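You operate a simulated robot arm through the tools that you are given. There is no shell and no other tool. Be economical: measure what you need, move in short steps, check, and stop when the job is done.

Carry out the task below with a simulated robot arm. There is one attempt and no reset: what you move stays moved.

TASK
Put the carbon block from the top of the window table on the red-dotted slate.
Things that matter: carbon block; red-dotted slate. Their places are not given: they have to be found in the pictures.

It is judged by the outcome, as a careful person would: the job done as asked, and still so three seconds after it is handed in. It fails if anything else is knocked over, pushed out of place, dropped, spilled or broken.

THE ROBOT
A 6-joint arm with a two-finger parallel gripper, fixed in place. Base frame: the origin is at the foot of the arm, x ahead of it, y to its left, z up; the work surface is at about z = 740. Lengths are in mm, angles in rad, forces in N, time in s.
With the tool pointing down near the work surface it reaches from about 200 to 640 mm from the base axis. Its first joint turns from -1.152 to 1.152 rad. Payload 2.7 kg.
Tool frame: the origin (TCP) lies between the finger pads and is the grasp point; the fingertips stand 23 mm ahead of it; z points along the fingers, y is the line along which they close. The gripper opens to 94 mm. The fingers are 38 mm wide and 10 mm thick; the gripper's body (54 by 96 mm) begins 39 mm behind the TCP.
Orientation is told as [roll, pitch, yaw] about the base's x, y, z axes, in that order, counted from this pose: with the fingers straight down and closing along the base's y, the tool's x points along the base's -x, its y along +y and its z along -z.

THE INTERFACE
- The arm moves only by the tool step_arm. Its argument "steps" is one flat list of numbers, 7 for each row, row after row: the shift along the tool's x, y, z in mm, then the turn, a rotation vector about the tool's x, y, z in degrees, then the finger opening in mm, from 0 to 94. In form: [tx, ty, tz, ax, ay, az, jaw, tx, ty, tz, ax, ay, az, jaw, ...]. A call has 1 to 8 rows; each row is the pose to reach, as a shift and turn from the pose commanded when the call began, along the tool's axes at that moment. A row lasts 0.2 s, in which the tool goes at most 50 mm and 0.15 rad; a call with a longer step from one row to the next is refused whole, and so is a gripper value outside its range. A pose out of reach is approached as far as the arm can. The call stops where the force on the tool passes 40 N (or 10 N more than at its start, if that is more) or the arm is blocked; 0.2 s more then pass. The fingers move at their own pace (about 45 mm/s each) and stop on an object; they squeeze with about 20 N. The grip force told is the motor's: it shows also when the fingers shut on nothing. Time passes only in rows, and 0.2 s behind the last, so rows that repeat a pose let the fingers close. It gives the time, the measured TCP pose, the force on the tool (base axes), the opening and the grip force at its end, in the units of the frame above (readings bear some noise), and new pictures: "views" is both (left out), scene, wrist or none.
- Cameras (640 x 400 px; columns grow to the right, rows downward): "scene" is fixed at [70.4, -426.2, 1408]; the picture's right is [0.83, -0.56, 0.00], its down [-0.30, -0.44, -0.84] and it looks along [0.48, 0.70, -0.53] (base axes); focal length 340 px, centre (320, 200). "wrist" rides on the gripper at [-39, 0, -44] in the tool frame; the picture's right is [0.00, -1.00, 0.00], its down [0.97, 0.00, -0.24] and it looks along [0.24, 0.00, 0.97] (tool axes); focal length 218 px, centre (320, 200).
- probe_pixels(camera, pixels): for up to 12 pixels [column, row] of the newest picture of that camera ("zoom" is the newest enlarged one), the place [x, y, z] in the base frame of the surface seen there, good to about 2 mm. No time passes.
- inspect(camera, box): a new picture of the part [left, top, right, bottom] of that camera's present view, enlarged. No time passes.
- close_job(): hands the job in; it is judged then, once.

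Work in short steps. Measure before you move; look again where a grasp or a placing could have gone wrong, and mend it. You have 60 turns and 100 pictures in all, the two below and enlarged ones among them. Open the gripper and draw the arm clear of the work before you hand the job in, unless the task says otherwise; then end with one line.

The tools are called after ">>>" as name(argument=value, ...) on one line, values as JSON. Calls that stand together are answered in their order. step_arm: Moves the arm, as the interface text tells. Its arguments: {"type":"object","properties":{"steps":{"type":"array"},"views":{"type":"string","enum":["both","scene","wrist","none"]}},"required":["steps"]} The other tools are called the same way: probe_pixels (camera, pixels) gives the place of the surface under pixels of a picture; inspect (camera, box) takes an enlarged picture of a part of a camera's view; close_job () hands the job in.

At the start:

```text
time_s: 0.0
tool_pos: [310.8, 106.4, 1037.1]
orientation: [-0.001, -0.001, -0.001]
wrist_force: [0.8, 0.1, -0.4]
finger_gap: 94.2
gripper_force: 0.1
```

scene: 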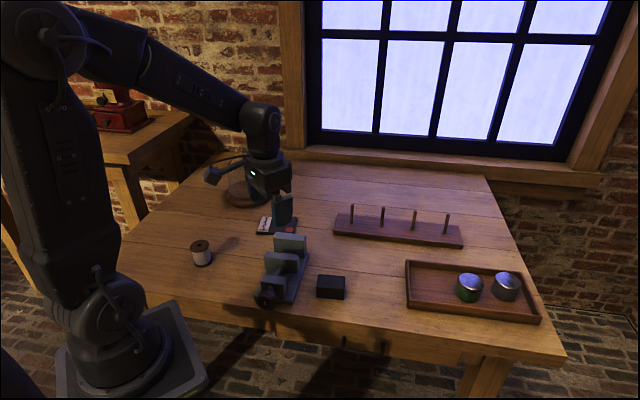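
wrist: 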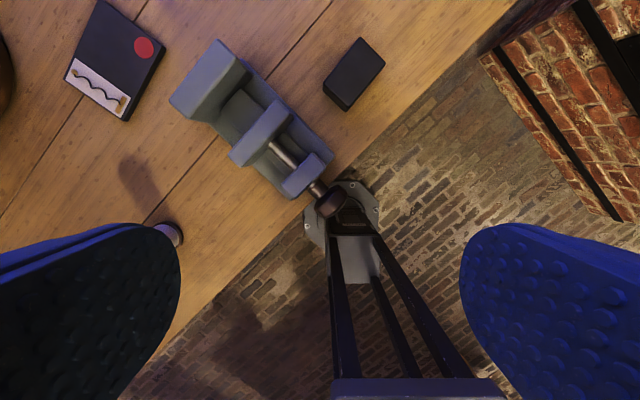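

The dark block is at wrist (354,73) / scene (330,287), and the slate with the red dot is at wrist (115,60). I'll probe both and zoom in on each.

>>> probe_pixels(camera="wrist", pixels=[[360, 38], [384, 63], [345, 110], [323, 87], [352, 70], [100, 2], [165, 45], [125, 120], [65, 80], [110, 50], [143, 47], [140, 5]])

>>> inspect(camera="scene", box=[180, 160, 380, 310])

>>> inspect(camera="wrist", box=[0, 0, 420, 240])

```text
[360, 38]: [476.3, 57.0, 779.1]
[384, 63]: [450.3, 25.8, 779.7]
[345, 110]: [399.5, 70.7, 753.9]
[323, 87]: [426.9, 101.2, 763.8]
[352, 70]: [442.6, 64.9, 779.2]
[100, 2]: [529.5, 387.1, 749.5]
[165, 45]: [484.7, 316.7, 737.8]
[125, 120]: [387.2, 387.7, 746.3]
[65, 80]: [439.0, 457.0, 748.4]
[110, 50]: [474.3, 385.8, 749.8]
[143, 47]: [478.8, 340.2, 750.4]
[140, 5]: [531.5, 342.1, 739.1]
```

```text
2.67 times, centred on (280, 235) of scene
```

zoom: 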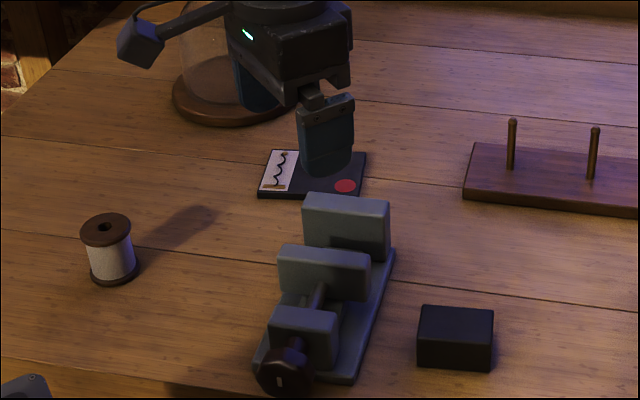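

```text
1.52 times, centred on (210, 120) of wrist
```

zoom: 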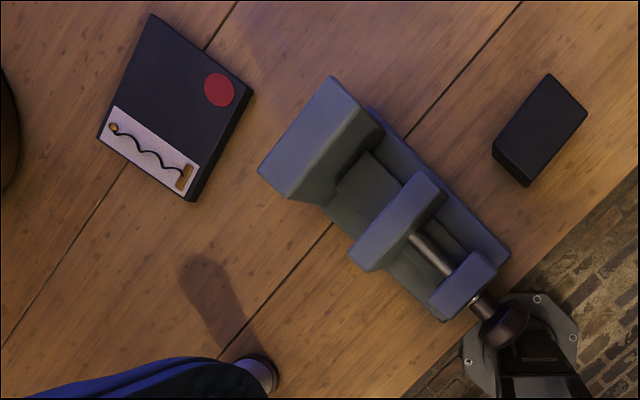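

Block: top z≈779, about 41 x 64 mm. Slate: top z≈750, centre about (460,387). Next I'll measure the nearby obstacles, the vise and the glass dome, and refine the corners.

>>> probe_pixels(camera="scene", pixels=[[318, 275], [345, 277], [342, 298], [317, 296], [300, 238], [276, 235], [290, 255], [284, 281], [232, 204], [262, 204], [220, 180], [246, 207]])

>>> probe_pixels(camera="wrist", pixels=[[325, 85], [383, 65], [348, 95], [361, 40], [240, 75], [216, 42], [284, 105], [333, 155], [320, 165], [258, 72], [5, 80], [173, 235]])

```text
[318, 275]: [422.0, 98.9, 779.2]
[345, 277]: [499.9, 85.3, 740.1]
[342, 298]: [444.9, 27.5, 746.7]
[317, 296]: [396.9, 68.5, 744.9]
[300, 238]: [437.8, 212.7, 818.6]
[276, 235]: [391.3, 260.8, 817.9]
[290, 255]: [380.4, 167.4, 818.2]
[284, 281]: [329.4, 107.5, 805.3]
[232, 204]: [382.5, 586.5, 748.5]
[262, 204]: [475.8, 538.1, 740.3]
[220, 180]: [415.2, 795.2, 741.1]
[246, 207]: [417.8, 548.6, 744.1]
```

```text
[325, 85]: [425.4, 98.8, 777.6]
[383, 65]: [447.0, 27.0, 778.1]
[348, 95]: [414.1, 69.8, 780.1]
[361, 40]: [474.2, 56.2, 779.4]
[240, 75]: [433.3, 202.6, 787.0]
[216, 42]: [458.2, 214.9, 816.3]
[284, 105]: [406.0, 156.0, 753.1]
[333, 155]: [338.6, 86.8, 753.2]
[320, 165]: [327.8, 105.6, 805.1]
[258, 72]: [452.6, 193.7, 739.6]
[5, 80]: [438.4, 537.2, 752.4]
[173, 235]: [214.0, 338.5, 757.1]
```

The block's top corners put its centre at (437.5,63), with the long axis at about 140°, so closing along 50° needs yaw −40°. I'll move above it, staying at z≈870.

>>> step_arm(steps=[-25.3, -8.7, 33.4, 0, 0, 8, 94, -50.6, -17.4, 66.8, 0, 0, 16, 94, -75.9, -26.1, 100.2, 0, 0, 24, 94, -101.2, -34.8, 133.6, 0, 0, 32, 94, -126.5, -43.4, 167, 0, 0, 40, 94, -126.5, -43.4, 167, 0, 0, 40, 94])

```text
time_s: 1.4
tool_pos: [436.4, 62.1, 869.9]
orientation: [-0.002, -0.001, -0.7]
wrist_force: [-0.4, -0.1, -0.4]
finger_gap: 93.9
gripper_force: 0.0
```

scene: 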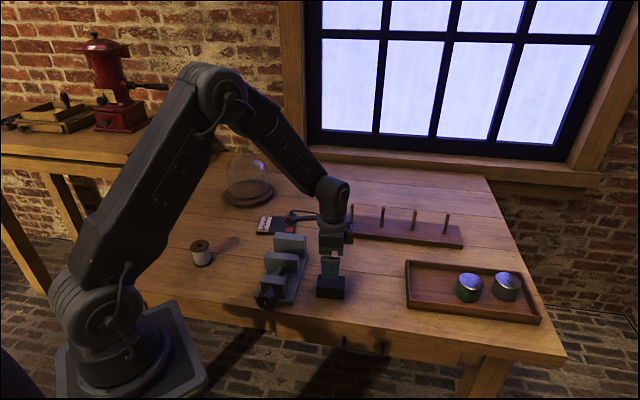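
wrist: 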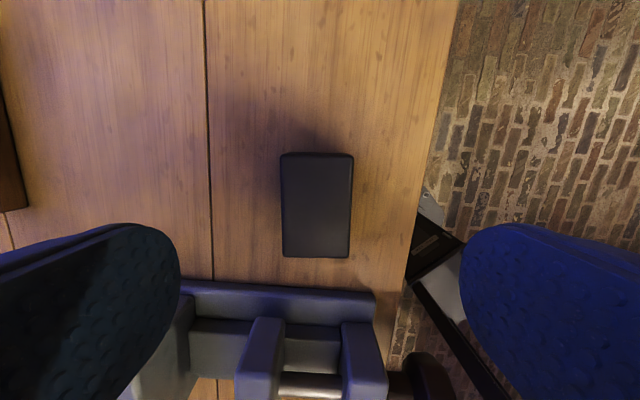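

The block is centred at wrist (317,207), square with the fingers, and the vise is clear of them. I'll descend 102 mm.

>>> step_arm(steps=[0, 0, 40, 0, 0, 0, 94, 0, 0, 75, 0, 0, 0, 94, 0, 0, 102, 0, 0, 0, 94, 0, 0, 102, 0, 0, 0, 94])

```text
time_s: 2.4
tool_pos: [437.0, 60.6, 768.6]
orientation: [0.0, 0.001, -0.697]
wrist_force: [-0.4, -0.3, 0.2]
finger_gap: 93.9
gripper_force: 0.2
```

scene: 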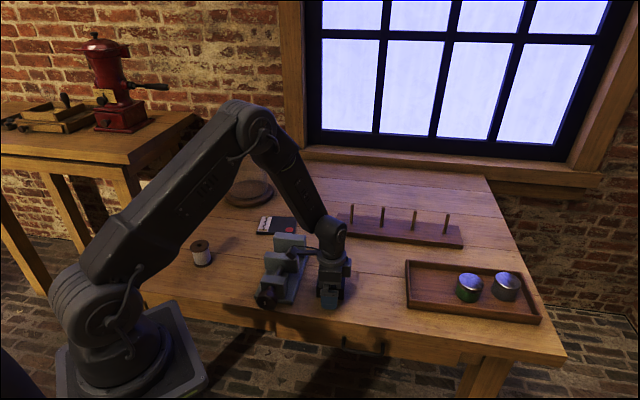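
wrist: 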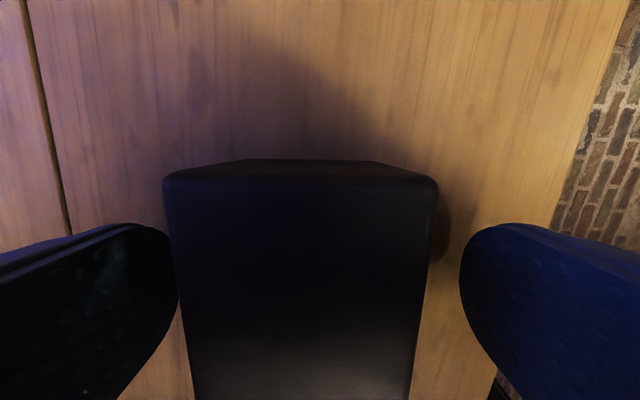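

The block sits between the fingers with no contact. Closing.

>>> step_arm(steps=[0, 0, 0, 0, 0, 0, 38, 0, 0, 0, 0, 0, 30, 30, 0, 0, 0, 0, 0, 0, 30], views="none")

```text
refused: row 2 steps farther than a row can; nothing moved
```

A typo put a turn into row 2. I'll resend the closing rows.

>>> step_arm(steps=[0, 0, 0, 0, 0, 0, 20, 0, 0, 0, 0, 0, 0, 20, 0, 0, 0, 0, 0, 0, 20, 0, 0, 0, 0, 0, 0, 20, 0, 0, 0, 0, 0, 0, 20], views="wrist")

```text
time_s: 3.6
tool_pos: [436.3, 60.5, 771.2]
orientation: [0.0, 0.0, -0.697]
wrist_force: [0.1, 0.2, 0.5]
finger_gap: 45.6
gripper_force: 19.9
```

wrist: 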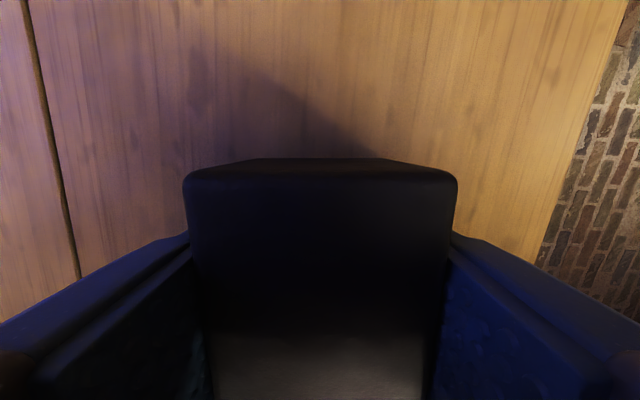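

The block is gripped (gap 45.6 mm, 20 N). I'll lift slowly first to check the hold.

>>> step_arm(steps=[0, 0, -10, 0, 0, 0, 20, 0, 0, -30, 0, 0, 0, 20, 0, 0, -60, 0, 0, 0, 20, 0, 0, -95, 0, 0, 0, 20, 0, 0, -130, 0, 0, 0, 20, 0, 0, -130, 0, 0, 0, 20])

```text
time_s: 5.0
tool_pos: [436.4, 64.3, 897.9]
orientation: [-0.002, -0.001, -0.699]
wrist_force: [1.0, 0.1, 0.2]
finger_gap: 20.2
gripper_force: 0.0
```

scene: 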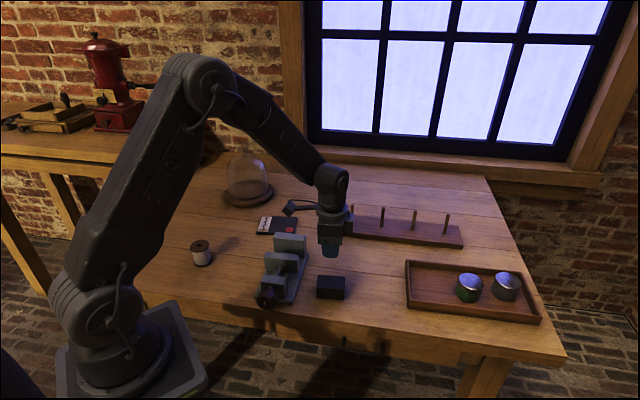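
wrist: 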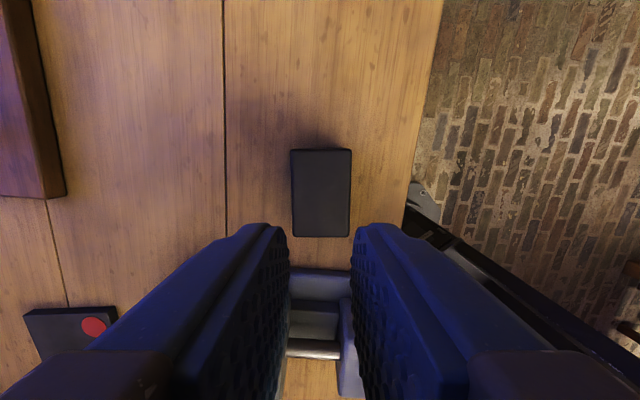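

The block slipped out: the gap went on closing to 20 mm and the block is still on the table. I'll look at its shape and where it is now before trying again.

>>> inspect(camera="scene", box=[300, 262, 364, 308])

>>> inspect(camera="wrist", box=[256, 130, 384, 250])

>>> probe_pixels(camera="wrist", pixels=[[292, 165], [350, 165], [295, 234], [347, 234], [321, 195], [293, 200], [350, 200], [321, 152], [321, 235], [300, 151], [343, 151], [321, 149]])

```text
8.70 times, centred on (332, 285) of scene
```

zoom: 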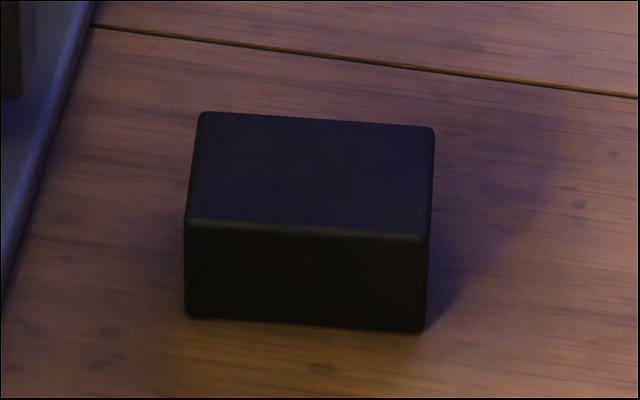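

```text
3.33 times, centred on (320, 190) of wrist
```

zoom: 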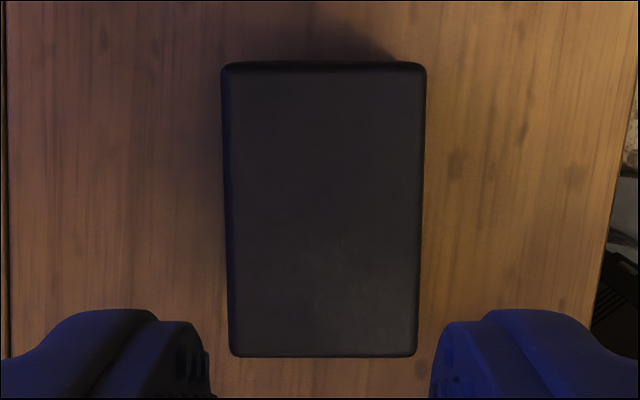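

```text
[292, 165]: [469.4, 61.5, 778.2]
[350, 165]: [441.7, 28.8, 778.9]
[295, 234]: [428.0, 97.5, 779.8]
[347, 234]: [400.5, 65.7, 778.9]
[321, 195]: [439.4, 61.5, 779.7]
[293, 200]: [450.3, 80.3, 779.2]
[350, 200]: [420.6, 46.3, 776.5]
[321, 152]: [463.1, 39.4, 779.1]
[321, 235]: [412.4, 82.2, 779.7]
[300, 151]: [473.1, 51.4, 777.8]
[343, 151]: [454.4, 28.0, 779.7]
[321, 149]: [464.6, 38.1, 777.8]
```

It's a plain straight-sided box, about 45 mm wide, still centred at about (437,62), so the lift failed from slipping. I'll grip deeper, near the fingertips' limit, and lift in small steps while reading the force.

>>> step_arm(steps=[0, 0, 0, 0, 0, 0, 94, 0, 0, 0, 0, 0, 0, 94, 0, 0, 0, 0, 0, 0, 94, 0, 0, 0, 0, 0, 0, 94, 0, 0, 40, 0, 0, 0, 94, 0, 0, 80, 0, 0, 0, 94, 0, 0, 115, 0, 0, 0, 94, 0, 0, 133, 0, 0, 0, 94], views="none")

>>> step_arm(steps=[0, 0, 0, 0, 0, 0, 0, 0, 0, 0, 0, 0, 0, 0, 0, 0, 0, 0, 0, 0, 0, 0, 0, 0, 0, 0, 0, 0, 0, 0, 0, 0, 0, 0, 0, 0, 0, 0, 0, 0, 0, 0], views="none")

>>> step_arm(steps=[0, 0, -1, 0, 0, 0, 0, 0, 0, -2, 0, 0, 0, 0, 0, 0, -3, 0, 0, 0, 0, 0, 0, -4, 0, 0, 0, 0, 0, 0, -5, 0, 0, 0, 0, 0, 0, -6, 0, 0, 0, 0])

```text
time_s: 6.8
tool_pos: [436.1, 63.0, 764.6]
orientation: [0.0, 0.001, -0.698]
wrist_force: [-0.9, 0.2, 0.2]
finger_gap: 94.1
gripper_force: 0.0
```

```text
time_s: 8.2
tool_pos: [434.8, 62.3, 765.7]
orientation: [0.0, -0.001, -0.697]
wrist_force: [0.5, 0.4, 0.3]
finger_gap: 46.0
gripper_force: 20.0
```

```text
time_s: 9.6
tool_pos: [438.2, 63.8, 770.5]
orientation: [0.0, 0.001, -0.698]
wrist_force: [-0.7, 0.4, -3.2]
finger_gap: 46.1
gripper_force: 20.1
```

scene: 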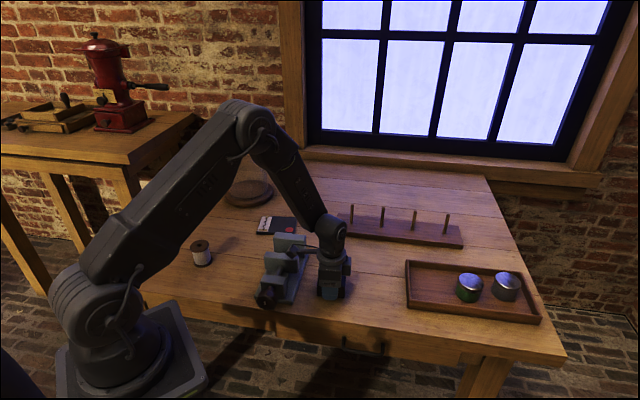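
wrist: 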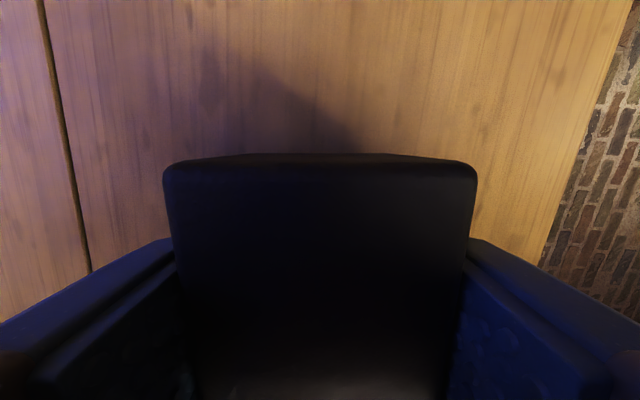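

The tool now reads −3.2 N in z. I'll probe the block's top to see whether it is rising with the fingers or slipping.

>>> probe_pixels(camera="wrist", pixels=[[320, 200], [320, 250], [260, 200], [380, 200], [320, 165], [320, 300]])

>>> step_arm(steps=[0, 0, 0, 0, 0, 0, 0, 0, 0, 0, 0, 0, 0, 0, 0, 0, 0, 0, 0, 0, 0, 0, 0, 0, 0, 0, 0, 0], views="wrist")

>>> probe_pixels(camera="wrist", pixels=[[320, 200], [320, 250], [260, 200], [380, 200], [320, 165], [320, 300]])

```text
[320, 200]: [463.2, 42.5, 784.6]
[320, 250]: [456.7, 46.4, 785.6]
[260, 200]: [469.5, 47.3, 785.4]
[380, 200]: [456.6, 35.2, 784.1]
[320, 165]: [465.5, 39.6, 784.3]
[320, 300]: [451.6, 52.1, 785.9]
```

```text
time_s: 10.6
tool_pos: [437.8, 63.3, 770.1]
orientation: [-0.001, 0.001, -0.698]
wrist_force: [0.3, 0.5, -2.8]
finger_gap: 45.8
gripper_force: 19.8
```

wrist: 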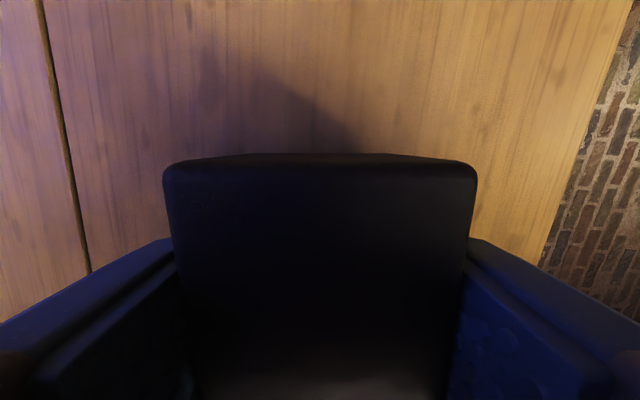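

```text
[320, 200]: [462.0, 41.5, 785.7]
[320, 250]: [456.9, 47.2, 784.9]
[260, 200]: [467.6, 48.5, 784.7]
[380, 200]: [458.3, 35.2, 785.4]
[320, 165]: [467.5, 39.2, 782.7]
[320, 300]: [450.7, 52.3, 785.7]
```

The block is holding: its top is at 785 and steady, and it weighs about 3 N. The grip is slippery, so I'll lift with gentle ramps.

>>> step_arm(steps=[0, 0, -2, 0, 0, 0, 0, 0, 0, -5, 0, 0, 0, 0, 0, 0, -9, 0, 0, 0, 0, 0, 0, -13, 0, 0, 0, 0, 0, 0, -17, 0, 0, 0, 0, 0, 0, -21, 0, 0, 0, 0, 0, 0, -24, 0, 0, 0, 0, 0, 0, -26, 0, 0, 0, 0], views="wrist")

>>> probe_pixels(camera="wrist", pixels=[[320, 200], [320, 250], [320, 300]])

>>> probe_pixels(camera="scene", pixels=[[333, 235], [352, 214], [382, 210], [350, 207]])

```text
time_s: 12.4
tool_pos: [437.9, 62.3, 797.8]
orientation: [-0.001, 0.0, -0.699]
wrist_force: [0.3, 1.0, -2.4]
finger_gap: 45.9
gripper_force: 19.2
```

wrist: 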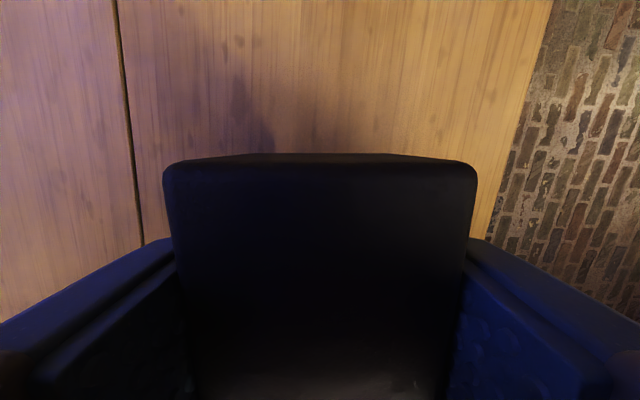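

```text
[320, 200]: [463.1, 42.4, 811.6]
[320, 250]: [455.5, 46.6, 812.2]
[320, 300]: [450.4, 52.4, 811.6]
```

```text
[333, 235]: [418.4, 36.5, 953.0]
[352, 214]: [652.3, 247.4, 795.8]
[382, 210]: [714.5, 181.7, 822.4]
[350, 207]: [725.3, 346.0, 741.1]
```

No slip: the block looks the same relative to the gripper. I'll continue the gentle lift to clear the vise, whose top is at 818.

>>> step_arm(steps=[0, 0, -2, 0, 0, 0, 0, 0, 0, -6, 0, 0, 0, 0, 0, 0, -11, 0, 0, 0, 0, 0, 0, -17, 0, 0, 0, 0, 0, 0, -23, 0, 0, 0, 0, 0, 0, -28, 0, 0, 0, 0, 0, 0, -32, 0, 0, 0, 0, 0, 0, -34, 0, 0, 0, 0], views="none")

>>> step_arm(steps=[0, 0, -2, 0, 0, 0, 0, 0, 0, -6, 0, 0, 0, 0, 0, 0, -11, 0, 0, 0, 0, 0, 0, -17, 0, 0, 0, 0, 0, 0, -23, 0, 0, 0, 0, 0, 0, -28, 0, 0, 0, 0, 0, 0, -32, 0, 0, 0, 0, 0, 0, -34, 0, 0, 0, 0], views="wrist")

```text
time_s: 14.2
tool_pos: [437.4, 62.9, 831.0]
orientation: [0.0, -0.001, -0.7]
wrist_force: [0.0, -0.6, -2.4]
finger_gap: 45.8
gripper_force: 19.6
```

```text
time_s: 16.0
tool_pos: [437.5, 62.6, 863.8]
orientation: [-0.001, -0.001, -0.699]
wrist_force: [0.6, 0.0, -2.6]
finger_gap: 45.8
gripper_force: 20.2
```

wrist: 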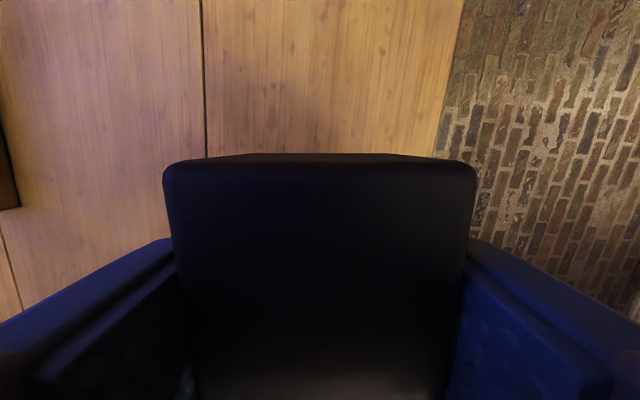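

The block bottom is at about 839, clear of the vise. I'll carry it toward (472,382) in gentle segments.

>>> step_arm(steps=[1.7, 2.5, 0, 0, 0, 0, 0, 5.6, 8.3, 0, 0, 0, 0, 0, 10.6, 15.8, 0, 0, 0, 0, 0, 17.3, 25.7, 0, 0, 0, 0, 0, 24, 35.7, 0, 0, 0, 0, 0, 29.5, 44, 0, 0, 0, 0, 0, 34, 50.6, 0, 0, 0, 0, 0, 35.8, 53.3, 0, 0, 0, 0, 0], views="wrist")

```text
time_s: 17.8
tool_pos: [442.9, 126.6, 865.7]
orientation: [0.0, 0.002, -0.698]
wrist_force: [-0.3, 0.9, -2.2]
finger_gap: 45.8
gripper_force: 19.7
```

wrist: 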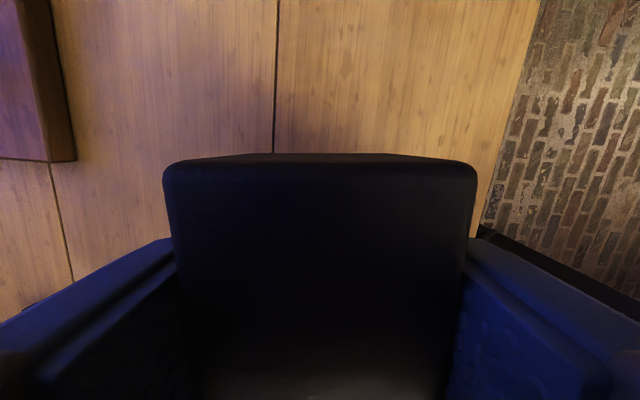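

The grip is holding and the direction is right. Two more segments.

>>> step_arm(steps=[1.7, 2.5, 0, 0, 0, 0, 0, 5.6, 8.3, 0, 0, 0, 0, 0, 10.6, 15.8, 0, 0, 0, 0, 0, 17.3, 25.7, 0, 0, 0, 0, 0, 24, 35.7, 0, 0, 0, 0, 0, 29.5, 44, 0, 0, 0, 0, 0, 34, 50.6, 0, 0, 0, 0, 0, 35.8, 53.3, 0, 0, 0, 0, 0], views="none")

>>> step_arm(steps=[1.7, 2.5, 0, 0, 0, 0, 0, 5.6, 8.3, 0, 0, 0, 0, 0, 10.6, 15.8, 0, 0, 0, 0, 0, 17.3, 25.7, 0, 0, 0, 0, 0, 24, 35.7, 0, 0, 0, 0, 0, 29.5, 44, 0, 0, 0, 0, 0, 34, 50.6, 0, 0, 0, 0, 0, 35.8, 53.3, 0, 0, 0, 0, 0])

```text
time_s: 19.6
tool_pos: [452.0, 191.7, 865.7]
orientation: [-0.001, -0.001, -0.698]
wrist_force: [-0.2, -0.5, -1.4]
finger_gap: 45.9
gripper_force: 19.9
```

```text
time_s: 21.4
tool_pos: [458.5, 255.0, 865.0]
orientation: [-0.001, -0.001, -0.7]
wrist_force: [-0.2, 0.9, -2.1]
finger_gap: 46.1
gripper_force: 20.0
```

scene: 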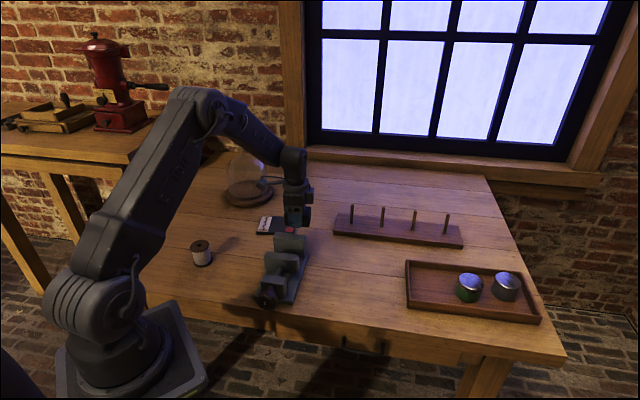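
wrist: 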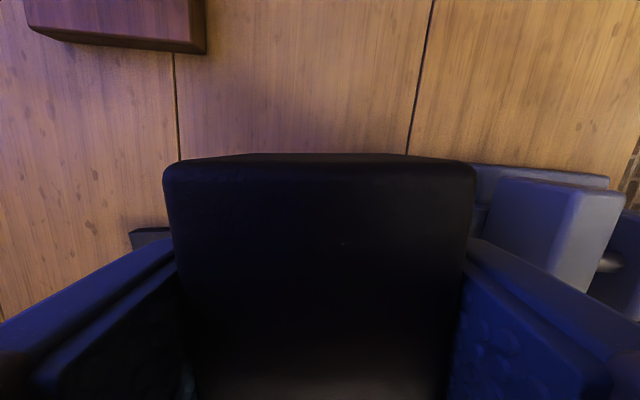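

The grip holds, but a small bracket protrudes from the wrist at scene (265,180) and heads toward the glass dome. I'll measure both before going further.

>>> inspect(camera="scene", box=[200, 130, 340, 240])

>>> probe_pixels(camera="scene", pixels=[[264, 182], [275, 179], [248, 155], [240, 165], [230, 170], [248, 205], [225, 195], [272, 195], [250, 190], [300, 200]])

```text
3.64 times, centred on (270, 185) of scene
```

zoom: 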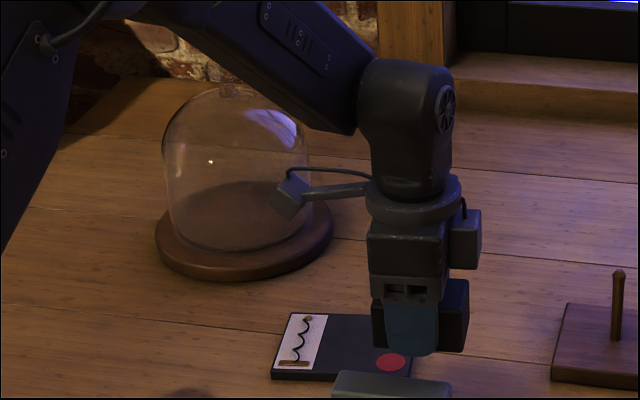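

```text
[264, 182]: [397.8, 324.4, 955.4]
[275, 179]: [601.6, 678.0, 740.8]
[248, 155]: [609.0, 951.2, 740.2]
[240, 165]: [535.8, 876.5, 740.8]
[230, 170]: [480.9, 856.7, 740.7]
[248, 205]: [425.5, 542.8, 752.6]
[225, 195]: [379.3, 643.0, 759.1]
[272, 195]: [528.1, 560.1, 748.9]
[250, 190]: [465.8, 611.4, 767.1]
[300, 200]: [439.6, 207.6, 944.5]
```

The bracket will end near (412,452,865), about 60 mm clear of the dome (axis near (455,603), radius about 75). I'll do the last two segments.

>>> step_arm(steps=[1.7, 2.5, 0, 0, 0, 0, 0, 5.6, 8.3, 0, 0, 0, 0, 0, 10.6, 15.8, 0, 0, 0, 0, 0, 17.3, 25.7, 0, 0, 0, 0, 0, 24, 35.7, 0, 0, 0, 0, 0, 29.5, 44, 0, 0, 0, 0, 0, 34, 50.6, 0, 0, 0, 0, 0, 35.8, 53.3, 0, 0, 0, 0, 0], views="scene")

>>> step_arm(steps=[1.7, 2.5, 0, 0, 0, 0, 0, 5.6, 8.3, 0, 0, 0, 0, 0, 10.6, 15.8, 0, 0, 0, 0, 0, 17.3, 25.7, 0, 0, 0, 0, 0, 24, 35.7, 0, 0, 0, 0, 0, 29.5, 44, 0, 0, 0, 0, 0, 34, 50.6, 0, 0, 0, 0, 0, 35.8, 53.3, 0, 0, 0, 0, 0])

```text
time_s: 23.2
tool_pos: [464.5, 319.5, 865.5]
orientation: [-0.001, 0.0, -0.697]
wrist_force: [0.3, -0.1, -2.2]
finger_gap: 45.9
gripper_force: 20.5
```

scene: 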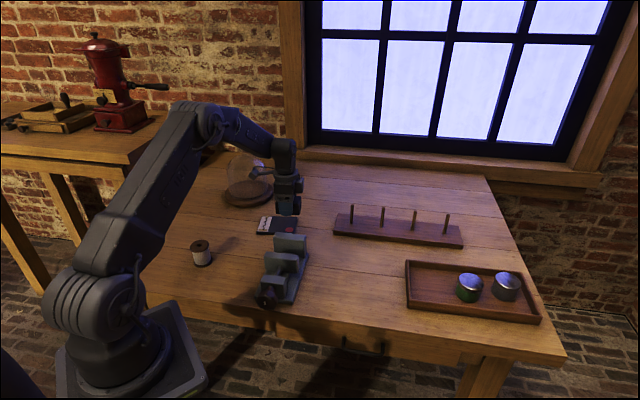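

```text
time_s: 25.0
tool_pos: [472.3, 382.3, 866.0]
orientation: [0.0, 0.001, -0.698]
wrist_force: [0.2, -0.3, -1.6]
finger_gap: 46.0
gripper_force: 19.9
```

scene: 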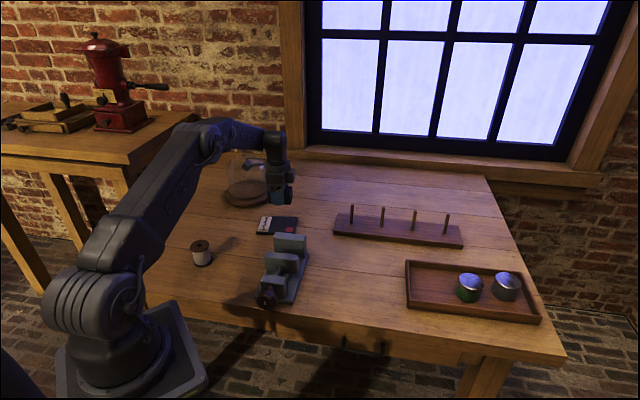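
wrist: 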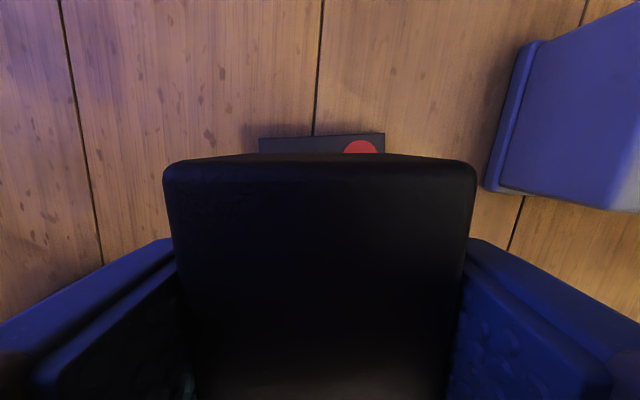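

I'm over the slate, which is fully visible in the scene view, so I'll re-measure its corners before lowering.

>>> inspect(camera="scene", box=[245, 205, 309, 245])

>>> probe_pixels(camera="wrist", pixels=[[261, 139], [384, 135], [360, 148], [320, 139], [380, 152]])

```text
10.00 times, centred on (277, 225) of scene
```

zoom: 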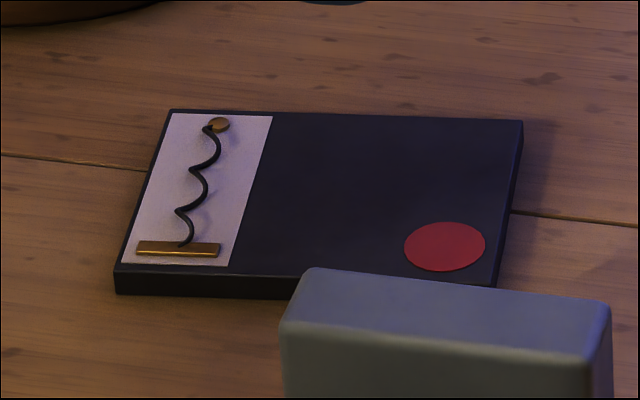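

```text
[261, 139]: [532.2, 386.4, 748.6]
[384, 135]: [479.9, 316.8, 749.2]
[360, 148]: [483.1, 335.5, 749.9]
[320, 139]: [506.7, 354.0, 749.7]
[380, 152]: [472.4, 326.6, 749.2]
```

The curve on the white strip looks like a small raised wire, so the block must stay off it. I'll measure the label boundary.

>>> probe_pixels(camera="zoom", pixels=[[270, 118], [232, 264], [250, 190], [180, 112], [120, 265], [520, 124], [490, 275], [208, 185], [180, 250], [218, 125], [382, 195], [445, 247]])

```text
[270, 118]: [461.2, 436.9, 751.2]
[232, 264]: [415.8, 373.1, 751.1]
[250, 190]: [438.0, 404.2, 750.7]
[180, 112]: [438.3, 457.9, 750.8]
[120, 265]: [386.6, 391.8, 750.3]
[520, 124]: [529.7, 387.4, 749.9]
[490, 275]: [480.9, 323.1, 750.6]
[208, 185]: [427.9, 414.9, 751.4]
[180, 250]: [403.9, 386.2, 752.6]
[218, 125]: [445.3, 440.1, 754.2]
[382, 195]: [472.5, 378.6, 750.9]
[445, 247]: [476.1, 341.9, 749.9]
```

The black area is centred at about (472,379), and the block would leave about 7 mm at each end and clear the wire. Contact is expected at TCP z≈775.5, so I'll lower gently to 10 mm above that.

>>> step_arm(steps=[0, 0, 2, 0, 0, 0, 0, 0, 0, 6, 0, 0, 0, 0, 0, 0, 12, 0, 0, 0, 0, 0, 0, 19, 0, 0, 0, 0, 0, 0, 26, 0, 0, 0, 0, 0, 0, 33, 0, 0, 0, 0, 0, 0, 38, 0, 0, 0, 0, 0, 0, 40, 0, 0, 0, 0], views="none")

>>> step_arm(steps=[0, 0, 2, 0, 0, 0, 0, 0, 0, 6, 0, 0, 0, 0, 0, 0, 12, 0, 0, 0, 0, 0, 0, 19, 0, 0, 0, 0, 0, 0, 26, 0, 0, 0, 0, 0, 0, 32, 0, 0, 0, 0, 0, 0, 37, 0, 0, 0, 0, 0, 0, 39, 0, 0, 0, 0])

>>> inspect(camera="scene", box=[230, 180, 310, 240])

```text
time_s: 26.8
tool_pos: [472.3, 381.9, 825.4]
orientation: [-0.001, 0.001, -0.7]
wrist_force: [0.4, 0.1, -1.8]
finger_gap: 45.9
gripper_force: 19.9
```

```text
time_s: 28.6
tool_pos: [472.6, 382.3, 787.6]
orientation: [0.0, 0.001, -0.699]
wrist_force: [0.9, -0.6, -2.6]
finger_gap: 46.0
gripper_force: 20.0
```

scene: 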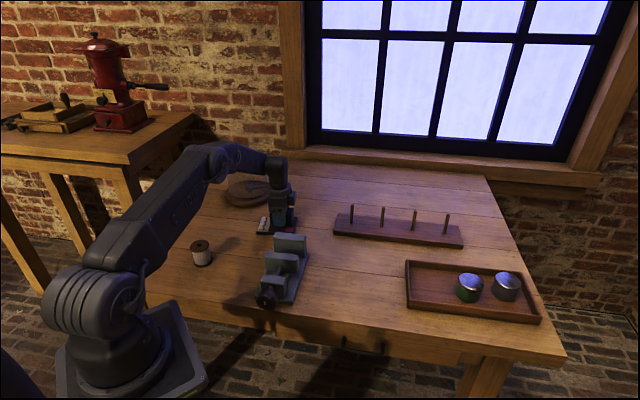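
wrist: 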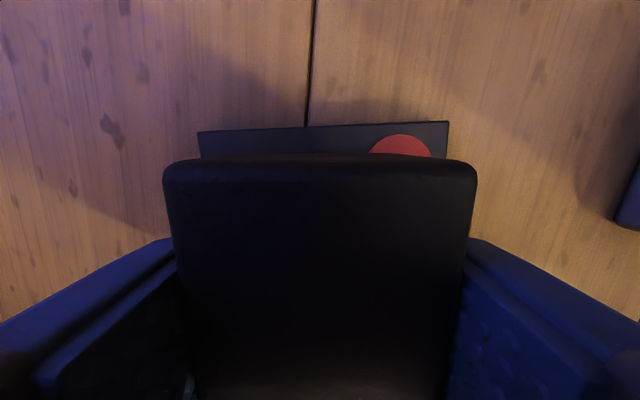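

```text
6.67 times, centred on (270, 210) of scene
```

zoom: 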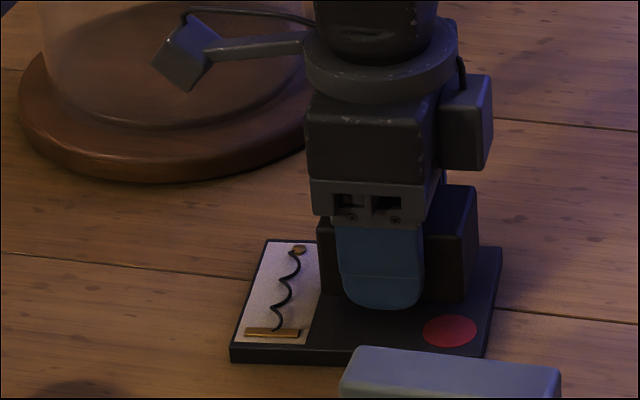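

The block hovers over the black area, clear of the wire. I'll lower the last stretch in small steps until the force changes.

>>> step_arm(steps=[0, 0, 1.5, 0, 0, 0, 0, 0, 0, 3, 0, 0, 0, 0, 0, 0, 4.5, 0, 0, 0, 0, 0, 0, 6, 0, 0, 0, 0, 0, 0, 7, 0, 0, 0, 0, 0, 0, 8, 0, 0, 0, 0, 0, 0, 9, 0, 0, 0, 0, 0, 0, 9.5, 0, 0, 0, 0], views="none")

>>> step_arm(steps=[0, 0, 0.5, 0, 0, 0, 0, 0, 0, 1, 0, 0, 0, 0])

>>> inspect(camera="scene", box=[240, 190, 312, 244])

```text
time_s: 30.4
tool_pos: [472.3, 381.5, 776.3]
orientation: [0.0, -0.001, -0.698]
wrist_force: [-0.2, -0.2, -2.2]
finger_gap: 45.9
gripper_force: 20.3
```

```text
time_s: 31.0
tool_pos: [472.5, 382.1, 775.6]
orientation: [-0.001, -0.001, -0.698]
wrist_force: [0.4, -0.6, -2.3]
finger_gap: 45.9
gripper_force: 19.8
```

scene: 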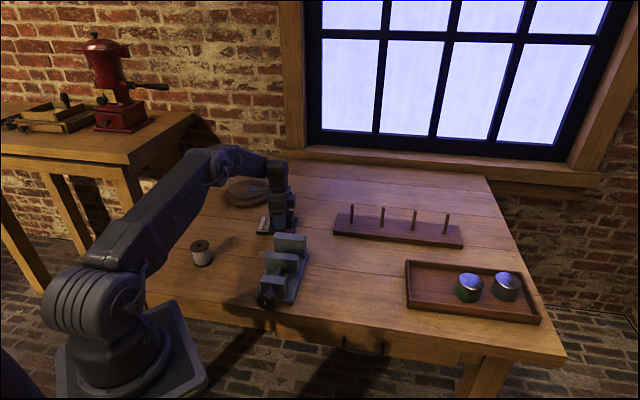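
wrist: 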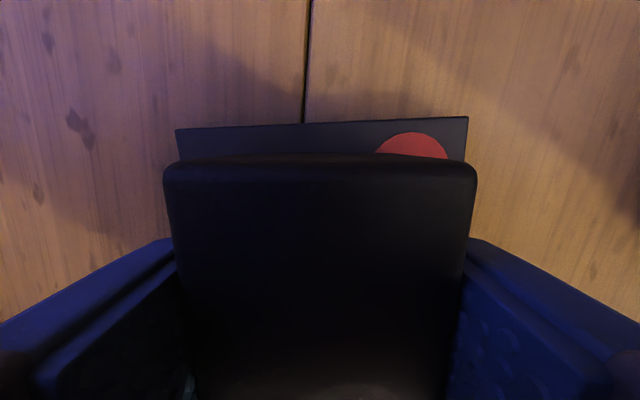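

```text
7.41 times, centred on (276, 217) of scene
```

zoom: 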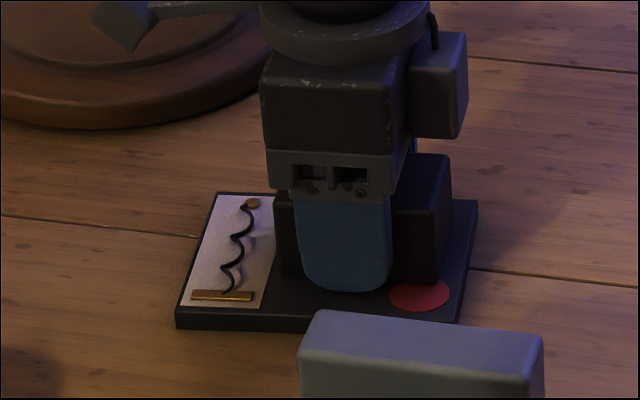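

Still −2.3 N, so it hasn't touched yet. I'll keep lowering in 0.5 mm steps.

>>> step_arm(steps=[0, 0, 0.5, 0, 0, 0, 0, 0, 0, 1, 0, 0, 0, 0], views="none")

```text
time_s: 31.6
tool_pos: [471.5, 382.2, 775.0]
orientation: [0.0, -0.001, -0.698]
wrist_force: [-3.3, -2.9, 7.6]
finger_gap: 45.8
gripper_force: 20.6
```

Contact: the force has turned to +7.6 N. I'll open the jaw to 62 mm, which keeps the fingers within the slate.

>>> step_arm(steps=[0, 0, -0.5, 0, 0, 0, 50, 0, 0, -0.5, 0, 0, 0, 56, 0, 0, -0.5, 0, 0, 0, 62, 0, 0, -0.5, 0, 0, 0, 62])

>>> inspect(camera="scene", box=[240, 190, 312, 244])

```text
time_s: 32.6
tool_pos: [472.0, 382.7, 774.3]
orientation: [-0.001, 0.0, -0.698]
wrist_force: [-0.3, 0.0, 0.3]
finger_gap: 61.8
gripper_force: 0.2
```

scene: 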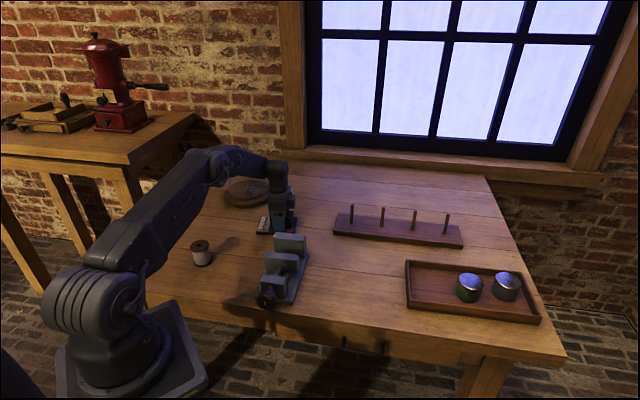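
wrist: 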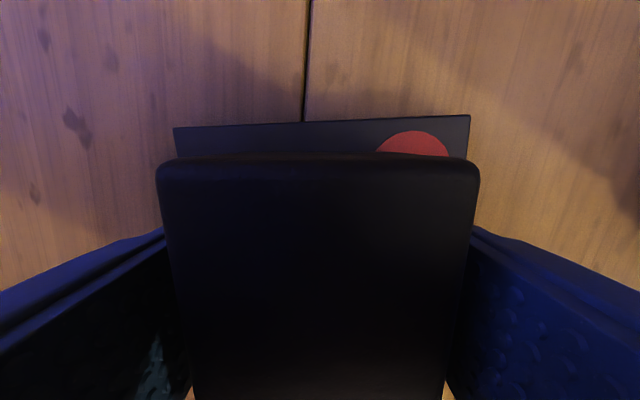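

```text
7.41 times, centred on (276, 217) of scene
```

zoom: 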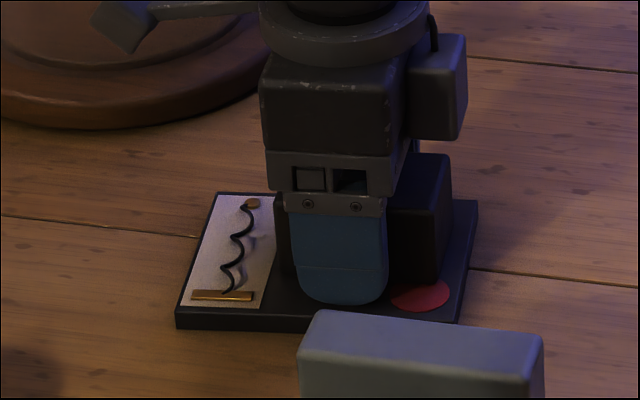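

The block is released and sitting on the slate, with both fingers clear. I'll rise straight up and then move toward the start side.

>>> step_arm(steps=[0, 0, -8, 0, 0, 0, 62, 0, 0, -25, 0, 0, 0, 62, 0, 0, -50, 0, 0, 0, 62, 0, 0, -80, 0, 0, 0, 62, 0, 0, -115, 0, 0, 0, 62, 0, 0, -150, 0, 0, 0, 62], views="none")

>>> step_arm(steps=[0, -40, -10, 0, 0, 0, 70, 0, -80, -20, 0, 0, 0, 80, 0, -120, -30, 0, 0, 0, 90, 0, -160, -40, 0, 0, 0, 90, 0, -200, -50, 0, 0, 0, 90])

>>> inspect(camera="scene", box=[210, 140, 330, 250])

```text
time_s: 34.0
tool_pos: [471.3, 380.8, 923.7]
orientation: [0.0, -0.001, -0.698]
wrist_force: [-0.6, 0.1, -0.8]
finger_gap: 62.0
gripper_force: 0.0
```

```text
time_s: 35.2
tool_pos: [343.4, 229.0, 974.5]
orientation: [0.0, -0.002, -0.698]
wrist_force: [-0.4, -0.5, 1.1]
finger_gap: 90.2
gripper_force: 0.1
```

scene: 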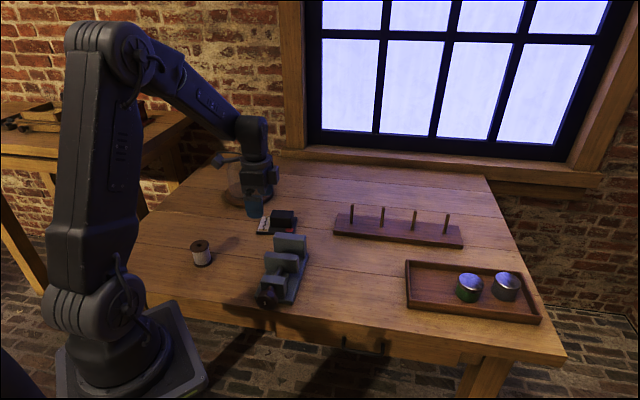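
wrist: 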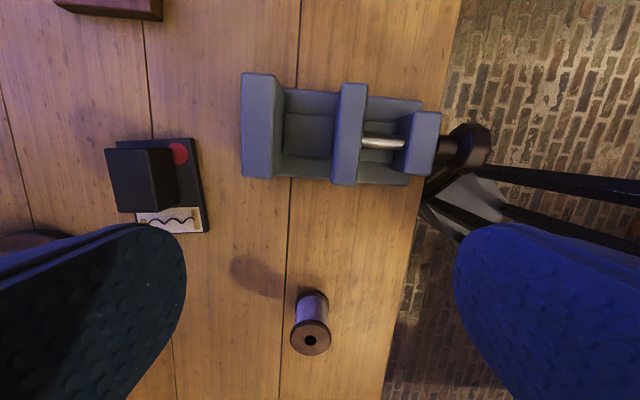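

```text
3.64 times, centred on (270, 195) of scene
```

zoom: 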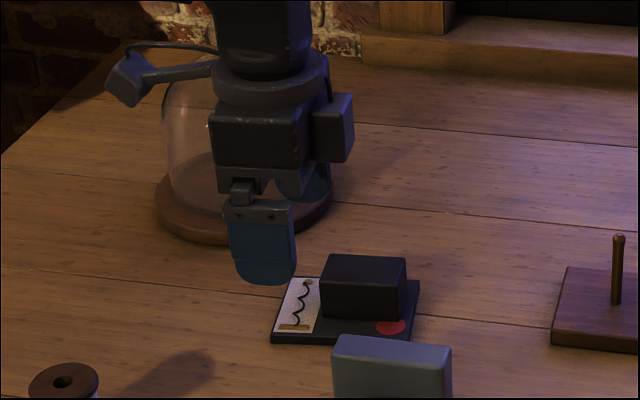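

The block rests flat on the black part of the slate, the wire is uncovered, and everything else is in place. The arm is clear and the gripper open, so I'm handing in.

>>> close_job()

```text
The job is handed in.
```

The carbon block is now resting flat on the red-dotted slate; it slipped from the gripper on the first lift, before it left the table, but nothing else was disturbed.
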